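You operate a simulated robot arm through the tools that you are given. There is no shell and no other tool. Be economical: measure what you need, move in short steps, check, and stop when the job is done.

You run a simulated robot arm. Do the job below in one go: nothing can be reset, and whatever is moved stays where it is left.

JOB
Shut the pantry drawer.

It is judged by the outcome, as a careful person would: the job done as asked, and still so three seconds after it is handed in. It fails if anything else is knocked over, pushed out of place, dropped, spilled or broken.

ROBOT AND FRAMES
A 7-joint arm with a two-finger parallel gripper, fixed in place. Base frame: the origin is at the foot of the arm, x ahead of it, y to its left, z up. Lengths are in m, angles in degrees, forces in N, time in s.
Its first joint turns from -66.0 to 66.0 degrees. Payload 2.4 kg.
The tool frame sits at the grasp point between the pads (the TCP): z along the fingers, y along the line on which they close. The tips reach 0.03 m beyond it. Largest opening 0.094 m; finger width 0.028, thickness 0.01; the body of the gripper, 0.05 by 0.096 m, starts 0.055 m behind the TCP.
Orientation is told as [roll, pitch, yaw] about the base's x, y, z axes, in that order, counted from this pose: with the fingers straight down and closing along the base's y, the tool's x points along the base's -x, its y along +y and its z along -z.

CONTROLS
- The arm moves only by the tool apply_moves. Its argument "commands" is a list of rows, each an object of numbers (a shift or turn left out is 0, a gripper value left out holds the last): "fingers": the opening, from 0 (shut) to 1 (fully open); "dx", "dy", "dz": the shift along the tool's x, y, z in m; "ax", "ay", "az": the turn, a rotation vector about the tool's x, y, z in degrees. In form: [{"fingers": .., "dx": .., "dy": .., "dz": .., "ax": .., "ay": .., "az": ..}, ...]. A call has 1 to 20 rows; each row is the pose to reach, as a shift and turn from the pose commanded when the call began, along the tool's axes at that moment. A row lasts 0.2 s, in which the tool goes at most 0.05 m and 8.6 degrees; a call with a longer step from one row to the next is refused whole, and so is a gripper value outside its range. Where a pose cannot be reached the arm comes as near as it can. A force on the tool above 40 N (or 10 N above the force at the start of the call, whichever is more), or a blocked arm, ends the call early, and 0.2 s more pass. Each finger travels about 0.153 m/s and halts on what it meets, pressing with about 42 N; the grip force reading is that of the motor and also rises with nothing between the fingers. The clock runs only during rows and for 0.2 s after the last one: add rows that repeat a pose to give the fingers time. The reply holds the time, the measured pose of the TCP, the force on the tool along the base axes, the opening and the grip force, in the units named above and with some noise.
- Cameras (640 x 400 px; columns grow to the right, rows downward): "scene" is fixed at [0.0054, 0.4883, 1.4104]; the picture's right is [-0.85, -0.53, 0.00], its down [-0.47, 0.75, -0.47] and it looks along [0.25, -0.40, -0.88] (base axes); focal length 307 px, centre (320, 200). "wrist" rides on the gripper at [-0.037, 0, -0.058] in the tool frame; the picture's right is [0.00, -1.00, 0.00], its down [0.97, 0.00, -0.24] and it looks along [0.24, 0.00, 0.97] (tool axes); focal length 218 px, centre (320, 200). There is no depth. A picture from a camera that has moved, and an enlarged one, comes with that camera's place and axes in the base frame and with its lens. The place of the scene camera against the robot may be out by one fixed shift of up to 0.018 m in any direction.
- get_image(camera): a new picture of that camera. The clock stands still meanwhile.
- inspect(camera, box): a new picture of the part [left, top, right, bottom] of that camera's present view, enlarged. The clock stands still meanwhile.
- hand_in(): hands the job in; it is judged then, once.

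Work in short steps. Places have to be worked out from the pictures, the camera data and where the tool is seen: move nearer, look again, correct. Check each grasp and each placing, and mend what went wrong. You have 90 turns and 38 pictures in all, those below and enlarged ones among them. Open the gripper and draw the arm clear of the work before you hand the job in, unless the task says otherwise; then end with one line.

The tools are called as a command line: name --argument value ..., lists and objects as JSON in quotes. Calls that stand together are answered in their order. apply_moves: Moves the arm, as the interface text tells. Its arguments: {"type":"object","properties":{"commands":{"type":"array","items":{"type":"object","properties":{"fingers":{"type":"number"},"dx":{"type":"number"},"dy":{"type":"number"},"dz":{"type":"number"},"ax":{"type":"number"},"ay":{"type":"number"},"az":{"type":"number"}}}}},"required":["commands"]} The other tools are called the same way: get_image (camera) takes a picture; inspect (camera, box) takes an enlarged picture of a part of a camera's view; hand_in () hands the job in.

At the start:

```text
time: 0.0
ee_pos: [0.3692, 0.1813, 0.992]
tool_rot: [-0.1, 0.0, 0.0]
contact_force: [-0.4, 0.8, 0.1]
gripper_width: 0.094
grip_force: 0.0
```

scene: 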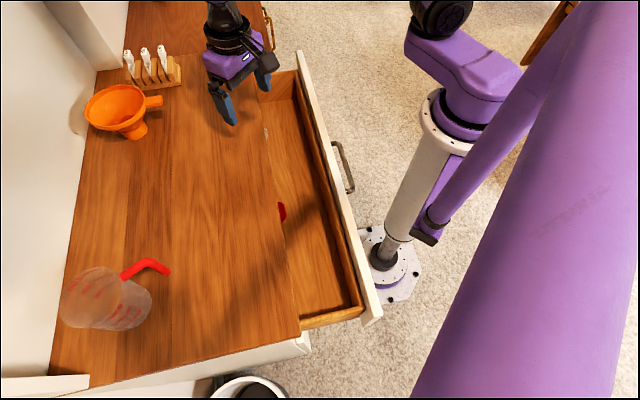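
wrist: 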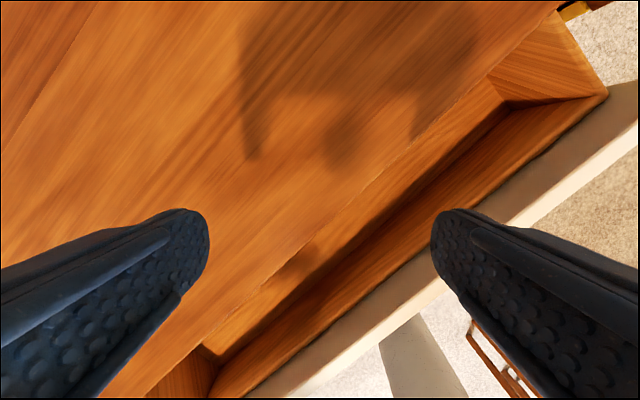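

I estimate the drawer front runs along x+y≈0.30 and the counter edge along x+y≈0.52, so it has to be pushed about 0.16 m towards +x+y. First I'll look at the red thing at the counter edge and at the inside of the drawer.

inspect --camera "scene" --box '[230, 130, 390, 330]'

inspect --camera "scene" --box '[190, 0, 370, 130]'

```text
2.00 times, centred on (310, 230) of scene
camera zoom: at [0.0054, 0.4883, 1.4104], right [-0.85, -0.53, 0.0], down [-0.47, 0.75, -0.47], along [0.25, -0.4, -0.88], focal length 614 px, centre (340, 140)
```

zoom: 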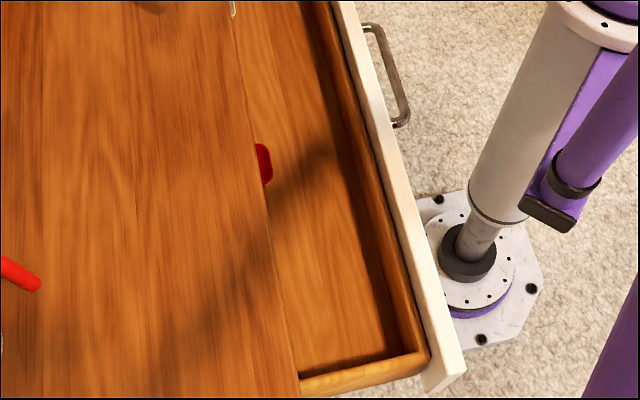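

```text
3.08 times, centred on (280, 65) of scene
camera zoom: at [0.0054, 0.4883, 1.4104], right [-0.85, -0.53, 0.0], down [-0.47, 0.75, -0.47], along [0.25, -0.4, -0.88], focal length 945 px, centre (443, 615)
```

zoom: 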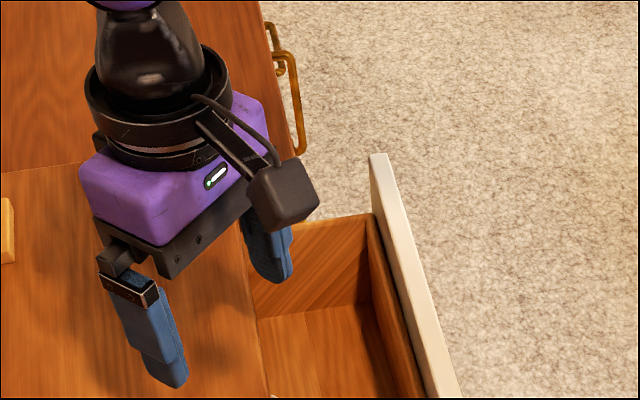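

A red item lies in the drawer, partly under the counter, and there may be a light one near the far end. I'll back the tool toward the robot side and tilt it outward to look under the counter edge.

apply_moves --commands '[{"dx": 0.035, "dy": -0.02}, {"dx": 0.07, "dy": -0.04}, {"dx": 0.105, "dy": -0.06}, {"dx": 0.14, "dy": -0.08, "ax": -5, "ay": -5}, {"dx": 0.14, "dy": -0.08, "ax": -10, "ay": -10}, {"dx": 0.14, "dy": -0.08, "ax": -15, "ay": -15}, {"dx": 0.14, "dy": -0.08, "ax": -20, "ay": -20}, {"dx": 0.14, "dy": -0.08, "ax": -25, "ay": -25}, {"dx": 0.14, "dy": -0.08, "ax": -25, "ay": -25}]'

get_image --camera "wrist"

```text
time: 2.0
ee_pos: [0.238, 0.1325, 1.0178]
tool_rot: [24.6, -23.4, -5.3]
contact_force: [-0.3, 0.3, -0.2]
gripper_width: 0.094
grip_force: 0.1
out of reach, approached as far as the arm can: row 7, 8, 9
```

```text
33 pictures are left
camera wrist: at [0.2483, 0.1067, 1.081], right [0.08, -0.92, -0.38], down [-0.98, -0.01, -0.18], along [0.17, 0.39, -0.91], focal length 218 px, centre (320, 200)
```

wrist: 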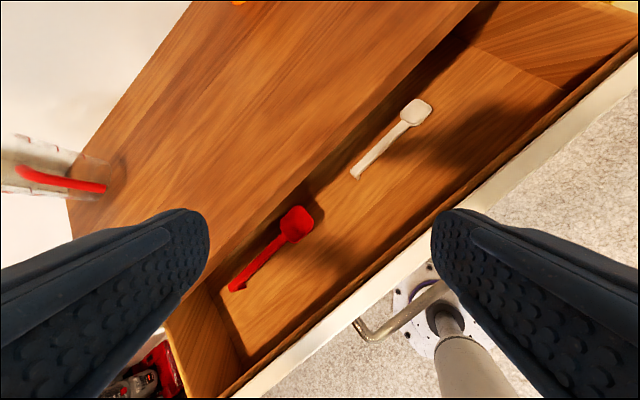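

Two scoops lie in the drawer; I'll zoom in to see whether either one sticks up or leans on anything.

inspect --camera "wrist" --box '[200, 80, 460, 320]'

```text
1.67 times, centred on (330, 200) of wrist
camera zoom: at [0.2483, 0.1067, 1.081], right [0.08, -0.92, -0.38], down [-0.98, -0.01, -0.18], along [0.17, 0.39, -0.91], focal length 364 px, centre (303, 200)
```

zoom: 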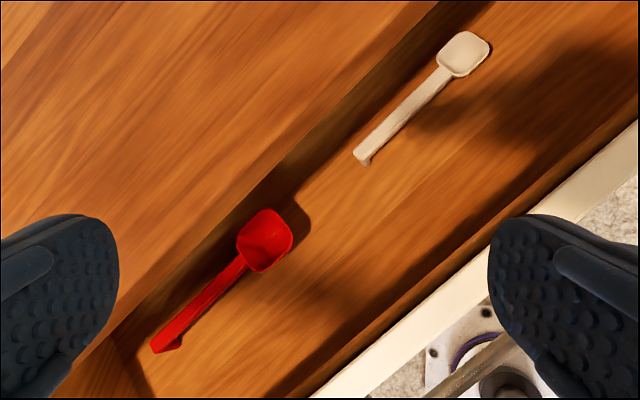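

Both scoops lie flat, so closing is safe. I'll level the tool again and shut the fingers before going down outside the drawer front.

apply_moves --commands '[{"ax": 5, "ay": 5, "fingers": 0}, {"ax": 10, "ay": 10}, {"ax": 15, "ay": 15}, {"ax": 20, "ay": 20}, {"ax": 25, "ay": 25}, {"ax": 25, "ay": 25}]'

```text
time: 3.4
ee_pos: [0.2384, 0.1324, 1.0201]
tool_rot: [-0.1, 0.1, -0.1]
contact_force: [0.1, -0.3, 0.0]
gripper_width: 0.0
grip_force: 32.9
out of reach, approached as far as the arm can: row 2
```

The tool is level and the fingers are shut. Next I'll move above the gap outside the front, at about (0.284, -0.094), and yaw -44° so the camera sits alongside the front rather than over the counter.

apply_moves --commands '[{"dx": -0.008, "dy": -0.038, "dz": 0.012, "az": 7.3}, {"dx": -0.016, "dy": -0.076, "dz": 0.024, "az": 14.6}, {"dx": -0.024, "dy": -0.114, "dz": 0.036, "az": 22}, {"dx": -0.031, "dy": -0.152, "dz": 0.047, "az": 29.3}, {"dx": -0.039, "dy": -0.19, "dz": 0.06, "az": 36.6}, {"dx": -0.046, "dy": -0.226, "dz": 0.07, "az": 44}, {"dx": -0.046, "dy": -0.226, "dz": 0.07, "az": 44}]'

get_image --camera "wrist"

get_image --camera "scene"

```text
time: 5.0
ee_pos: [0.2877, -0.0926, 0.9511]
tool_rot: [0.0, 0.0, -44.0]
contact_force: [0.5, 0.5, 0.3]
gripper_width: 0.0
grip_force: 32.9
```

```text
31 pictures are left
camera wrist: at [0.3146, -0.1179, 1.0083], right [-0.7, -0.72, 0.0], down [-0.7, 0.68, 0.24], along [-0.17, 0.17, -0.97], focal length 218 px, centre (320, 200)
```

wrist: 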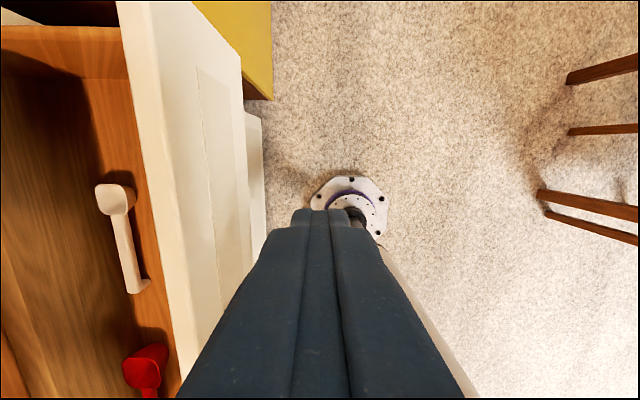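

```text
30 pictures are left
```

scene: 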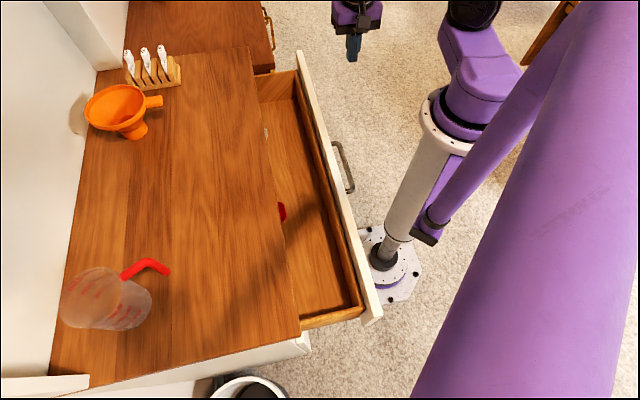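

Comparing views, the counter top and drawer front actually sit at about z≈0.87, with the outer face about 0.09 m from the tool along its y. I'll shift 5 cm toward the middle, clear of the handle, and lower alongside the front.

apply_moves --commands '[{"dx": 0.03, "dy": 0.01}, {"dx": 0.05, "dy": 0.01, "dz": 0.02}, {"dx": 0.05, "dy": 0.01, "dz": 0.05}, {"dx": 0.05, "dy": 0.01, "dz": 0.08}, {"dx": 0.05, "dy": 0.01, "dz": 0.105}, {"dx": 0.05, "dy": 0.01, "dz": 0.105}]'

get_image --camera "wrist"

get_image --camera "scene"

```text
time: 6.4
ee_pos: [0.2567, -0.0519, 0.8441]
tool_rot: [0.0, 0.0, -44.0]
contact_force: [0.0, 0.2, -1.3]
gripper_width: 0.0
grip_force: 33.3
```

```text
29 pictures are left
camera wrist: at [0.2826, -0.0767, 0.9017], right [-0.69, -0.72, 0.0], down [-0.7, 0.67, 0.24], along [-0.17, 0.17, -0.97], focal length 218 px, centre (320, 200)
```

wrist: 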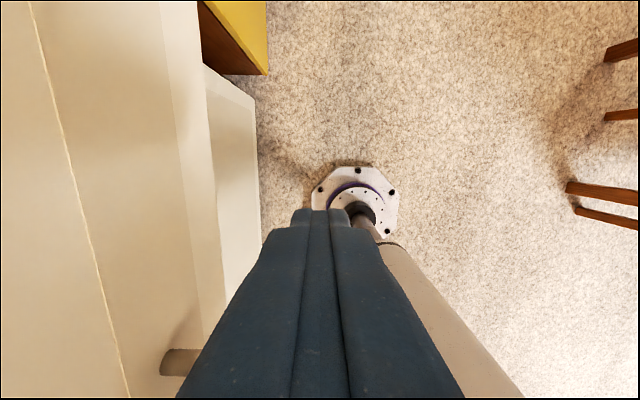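

```text
28 pictures are left
```

scene: 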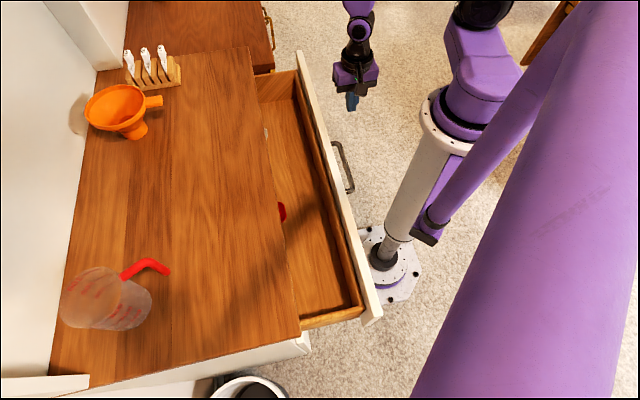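

The tool is beside the front with the fingertips slightly below its top edge. I'll lower 1.5 cm more and advance along tool y (the closing direction) until contact.

apply_moves --commands '[{"dz": 0.015}, {"dz": 0.015, "dy": 0.015}, {"dz": 0.015, "dy": 0.03}, {"dz": 0.015, "dy": 0.045}, {"dz": 0.015, "dy": 0.06}, {"dz": 0.015, "dy": 0.075}, {"dz": 0.015, "dy": 0.085}, {"dz": 0.015, "dy": 0.095}]'

get_image --camera "wrist"

get_image --camera "scene"

```text
time: 8.2
ee_pos: [0.3227, 0.0177, 0.8289]
tool_rot: [0.1, 0.0, -44.1]
contact_force: [-0.1, -0.6, 0.1]
gripper_width: 0.0
grip_force: 33.0
```

```text
27 pictures are left
camera wrist: at [0.3487, -0.0074, 0.887], right [-0.69, -0.72, 0.0], down [-0.7, 0.67, 0.24], along [-0.17, 0.17, -0.97], focal length 218 px, centre (320, 200)
```

wrist: 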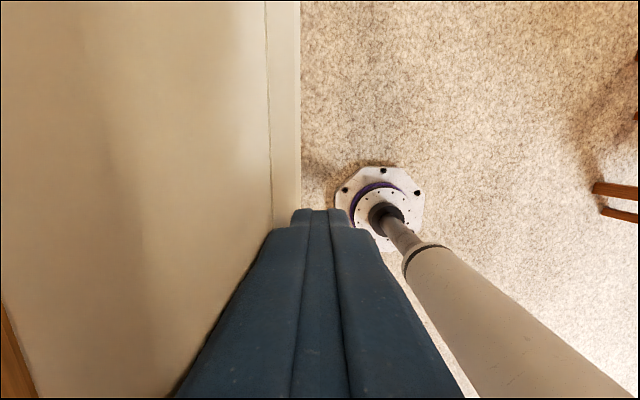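

```text
26 pictures are left
```

scene: 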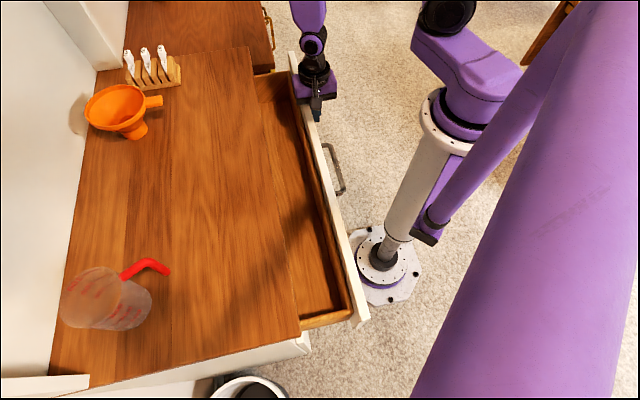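

The drawer is sliding in with almost no force. I'll push 6 cm further, still short of the gripper body reaching the counter edge.

apply_moves --commands '[{"dy": 0.012}, {"dy": 0.024}, {"dy": 0.036}, {"dy": 0.048}, {"dy": 0.06}, {"dy": 0.06}]'

get_image --camera "scene"

```text
time: 9.6
ee_pos: [0.3644, 0.0618, 0.8301]
tool_rot: [0.0, -0.1, -44.1]
contact_force: [-1.0, 0.6, 0.0]
gripper_width: 0.0
grip_force: 33.3
```

```text
25 pictures are left
```

scene: 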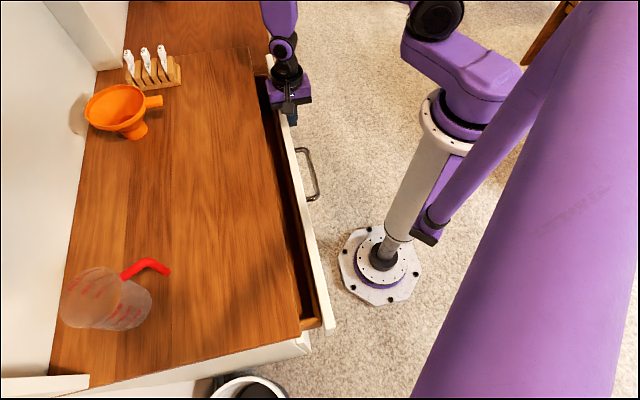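

About 4–5 cm remain. Before the gripper body gets over the counter, I'll back off 3 cm and tilt so the fingertips lead and the body leans away.

apply_moves --commands '[{"dy": -0.015}, {"dy": -0.03, "ax": -6}, {"dy": -0.03, "ax": -12}, {"dy": -0.03, "ax": -18}, {"dy": -0.03, "ax": -25}, {"dy": -0.03, "ax": -25}]'

get_image --camera "scene"

```text
time: 11.0
ee_pos: [0.3419, 0.0387, 0.8301]
tool_rot: [25.2, 0.0, -44.0]
contact_force: [0.1, -0.8, 0.2]
gripper_width: 0.0002
grip_force: 33.3
```

```text
24 pictures are left
```

scene: 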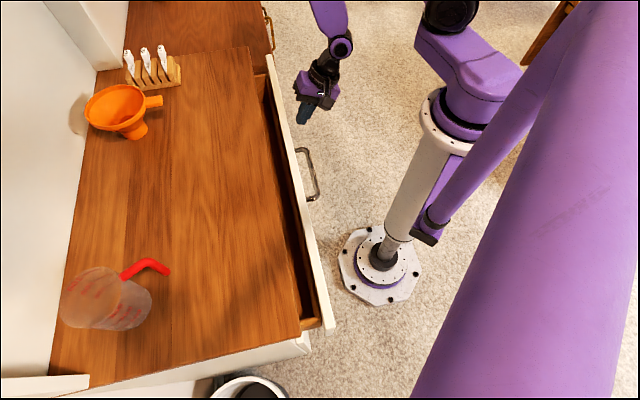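

The tilt is right: the tips point at the drawer and the body leans back. I'll push along n, which is 0.906 dy and 0.423 dz in the tilted frame, while lowering 8 mm.

apply_moves --commands '[{"dy": 0.0102, "dz": 0.0135}, {"dy": 0.0238, "dz": 0.0199}, {"dy": 0.031, "dz": 0.0233}, {"dy": 0.0374, "dz": 0.0262}, {"dy": 0.0438, "dz": 0.0295}, {"dy": 0.051, "dz": 0.0326}, {"dy": 0.051, "dz": 0.0326}]'

get_image --camera "scene"

```text
time: 12.6
ee_pos: [0.3846, 0.0825, 0.8209]
tool_rot: [25.1, 0.0, -44.0]
contact_force: [0.2, -0.8, -0.2]
gripper_width: 0.0
grip_force: 33.1
```

```text
23 pictures are left
```

scene: 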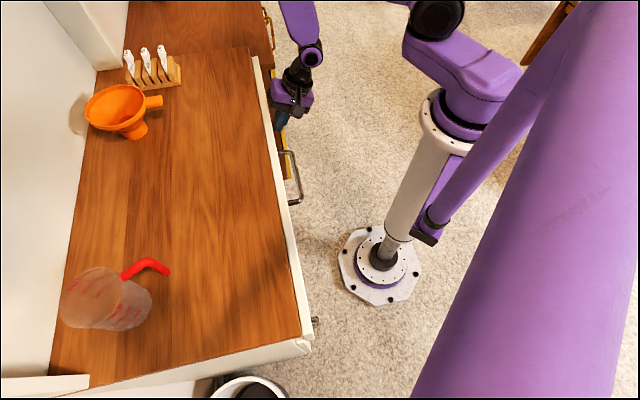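

It is almost shut. I'll keep pushing gently in small steps until the force rises.

apply_moves --commands '[{"dy": 0.0036, "dz": 0.0017}, {"dy": 0.0072, "dz": 0.0034}, {"dy": 0.0109, "dz": 0.0051}, {"dy": 0.0145, "dz": 0.0068}, {"dy": 0.0181, "dz": 0.0085}]'

inspect --camera "scene" --box '[220, 60, 380, 360]'

```text
time: 13.8
ee_pos: [0.3968, 0.0965, 0.8203]
tool_rot: [25.0, 0.0, -44.0]
contact_force: [-0.1, -0.2, 0.1]
gripper_width: 0.0001
grip_force: 32.9
```

```text
1.33 times, centred on (300, 210) of scene
camera zoom: at [0.0054, 0.4883, 1.4104], right [-0.85, -0.53, 0.0], down [-0.47, 0.75, -0.47], along [0.25, -0.4, -0.88], focal length 409 px, centre (347, 187)
```

zoom: 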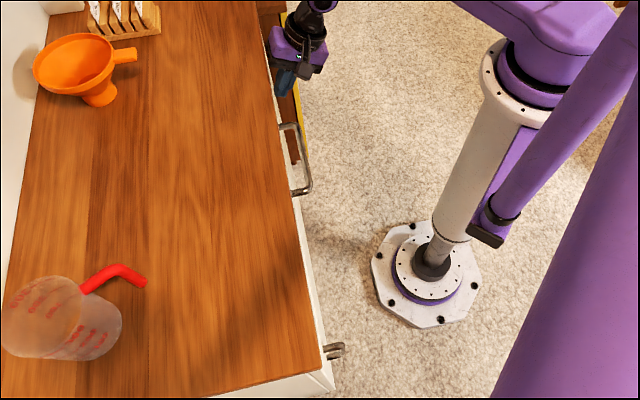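

No resistance yet, so the drawer has not reached its stop. I'll continue in small steps.

apply_moves --commands '[{"dy": 0.0036, "dz": 0.0017}, {"dy": 0.0072, "dz": 0.0034}, {"dy": 0.0109, "dz": 0.0051}, {"dy": 0.0145, "dz": 0.0068}, {"dy": 0.0181, "dz": 0.0085}, {"dy": 0.0217, "dz": 0.0101}]'

inspect --camera "scene" --box '[220, 60, 380, 360]'

get_image --camera "wrist"

```text
time: 14.4
ee_pos: [0.398, 0.0973, 0.8194]
tool_rot: [24.2, 0.4, -44.6]
contact_force: [-5.2, -4.5, 0.0]
gripper_width: 0.0
grip_force: 33.1
stopped in row 2: the force on the tool passed its limit (the readings are from after the stop); the commanded pose is now the measured one
```

```text
1.33 times, centred on (300, 210) of scene
camera zoom: at [0.0052, 0.4882, 1.4104], right [-0.85, -0.53, 0.0], down [-0.47, 0.75, -0.47], along [0.25, -0.4, -0.88], focal length 409 px, centre (347, 187)
```

zoom: 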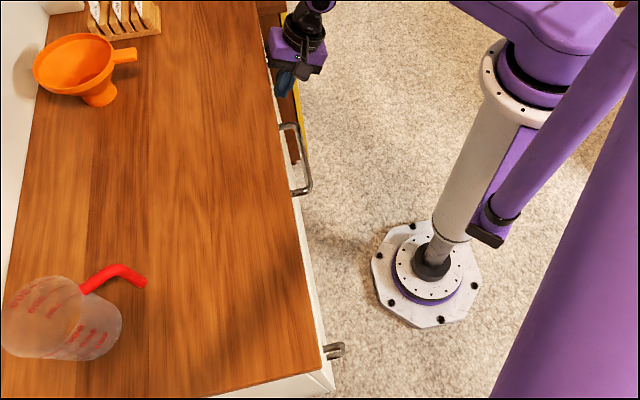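

```text
20 pictures are left
camera wrist: at [0.4081, 0.0541, 0.8719], right [-0.64, -0.65, -0.41], down [-0.76, 0.61, 0.23], along [0.1, 0.46, -0.88], focal length 218 px, centre (320, 200)
```

wrist: 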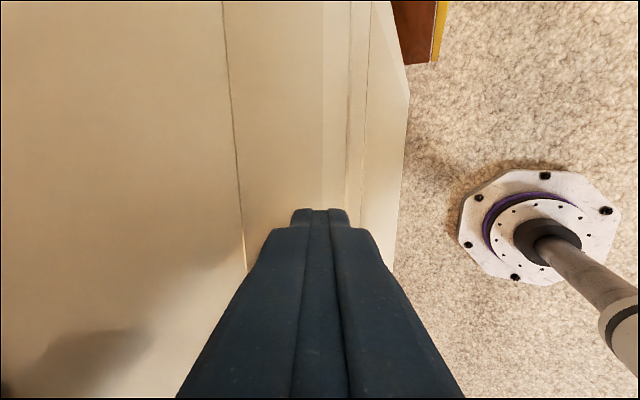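

The force rose sharply, which suggests the drawer has hit its stop. I'll back off 8 cm and check the gap.

apply_moves --commands '[{"dy": -0.018, "dz": -0.0085}, {"dy": -0.036, "dz": -0.017}, {"dy": -0.054, "dz": -0.0255}, {"dy": -0.073, "dz": -0.034}, {"dy": -0.073, "dz": -0.034}]'

get_image --camera "wrist"

inspect --camera "scene" --box '[230, 40, 330, 120]'

inspect --camera "scene" --box '[260, 270, 360, 370]'

```text
time: 15.6
ee_pos: [0.3447, 0.04, 0.8201]
tool_rot: [24.3, 0.2, -44.5]
contact_force: [0.6, 0.9, -0.2]
gripper_width: 0.0001
grip_force: 33.2
```

```text
19 pictures are left
camera wrist: at [0.3535, -0.003, 0.8739], right [-0.64, -0.65, -0.41], down [-0.76, 0.61, 0.22], along [0.11, 0.46, -0.88], focal length 218 px, centre (320, 200)
```

wrist: 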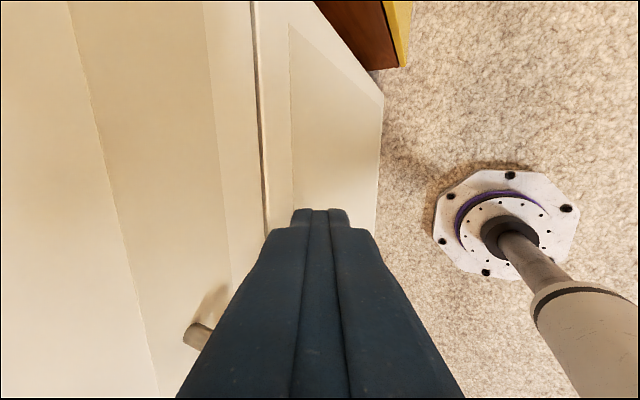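

```text
5.00 times, centred on (280, 80) of scene
camera zoom: at [0.0054, 0.4883, 1.4104], right [-0.85, -0.53, 0.0], down [-0.47, 0.75, -0.47], along [0.25, -0.4, -0.88], focal length 1535 px, centre (520, 800)
```

zoom: 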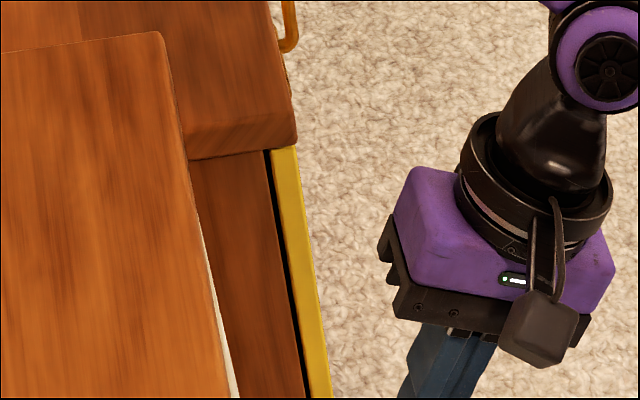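

```text
4.00 times, centred on (310, 320) of scene
camera zoom: at [0.0054, 0.4883, 1.4104], right [-0.85, -0.53, 0.0], down [-0.47, 0.75, -0.47], along [0.25, -0.4, -0.88], focal length 1228 px, centre (360, -280)
```

zoom: 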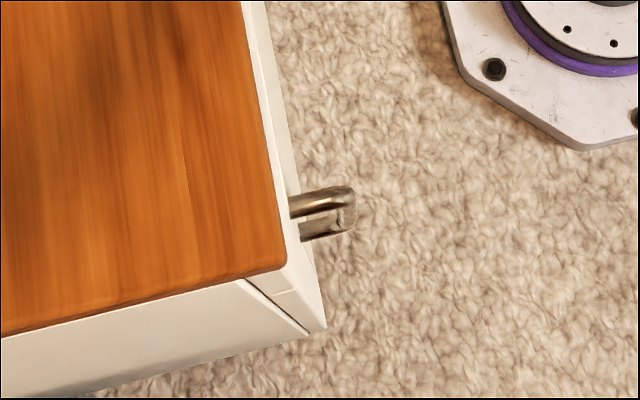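

At the near corner the drawer front sits flush with the door below, with the same narrow seam, so it is fully shut and has stayed so. I'll open the fingers, back away a little more and rise clear.

apply_moves --commands '[{"dy": 0.013, "dz": -0.03}, {"dy": 0.025, "dz": -0.065, "ax": 6}, {"dy": 0.035, "dz": -0.1, "ax": 12, "fingers": 0.5}, {"dy": 0.045, "dz": -0.13, "ax": 18, "fingers": 1}, {"dy": 0.05, "dz": -0.15, "ax": 24, "fingers": 1}, {"dy": 0.05, "dz": -0.15, "ax": 24, "fingers": 1}, {"dy": 0.05, "dz": -0.15, "ax": 24, "fingers": 1}]'

get_image --camera "scene"

get_image --camera "wrist"

```text
time: 17.2
ee_pos: [0.3381, 0.0223, 0.8844]
tool_rot: [0.5, 0.3, -44.4]
contact_force: [-0.3, 0.4, 0.4]
gripper_width: 0.0941
grip_force: 0.1
out of reach, approached as far as the arm can: row 3, 4, 5, 6, 7
```

```text
16 pictures are left
```

scene: 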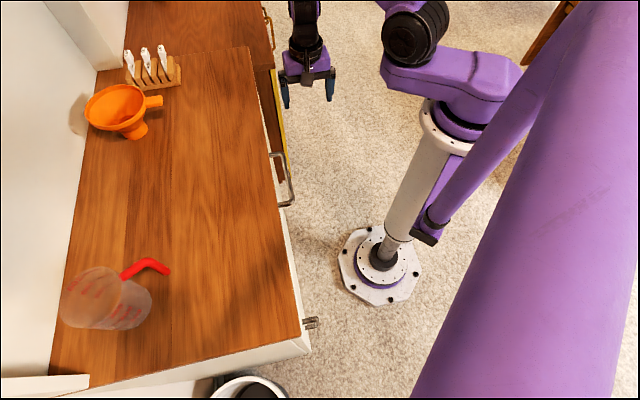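

```text
15 pictures are left
camera wrist: at [0.3652, -0.0035, 0.9419], right [-0.7, -0.71, -0.01], down [-0.69, 0.68, 0.24], along [-0.17, 0.18, -0.97], focal length 218 px, centre (320, 200)
```

wrist: 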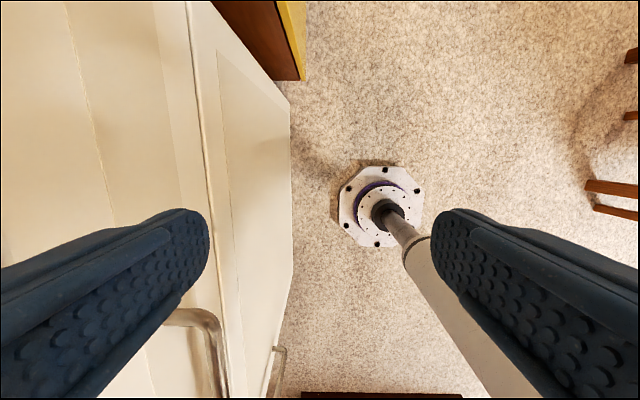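

The drawer is shut flush, everything on the counter is where it was, and the open gripper is clear of the drawer. I'm handing in.

hand_in

```text
The job is handed in.
```

I pushed the pantry drawer fully shut. It sits flush with the door below, nothing on the counter moved, and the arm is clear with the gripper open.
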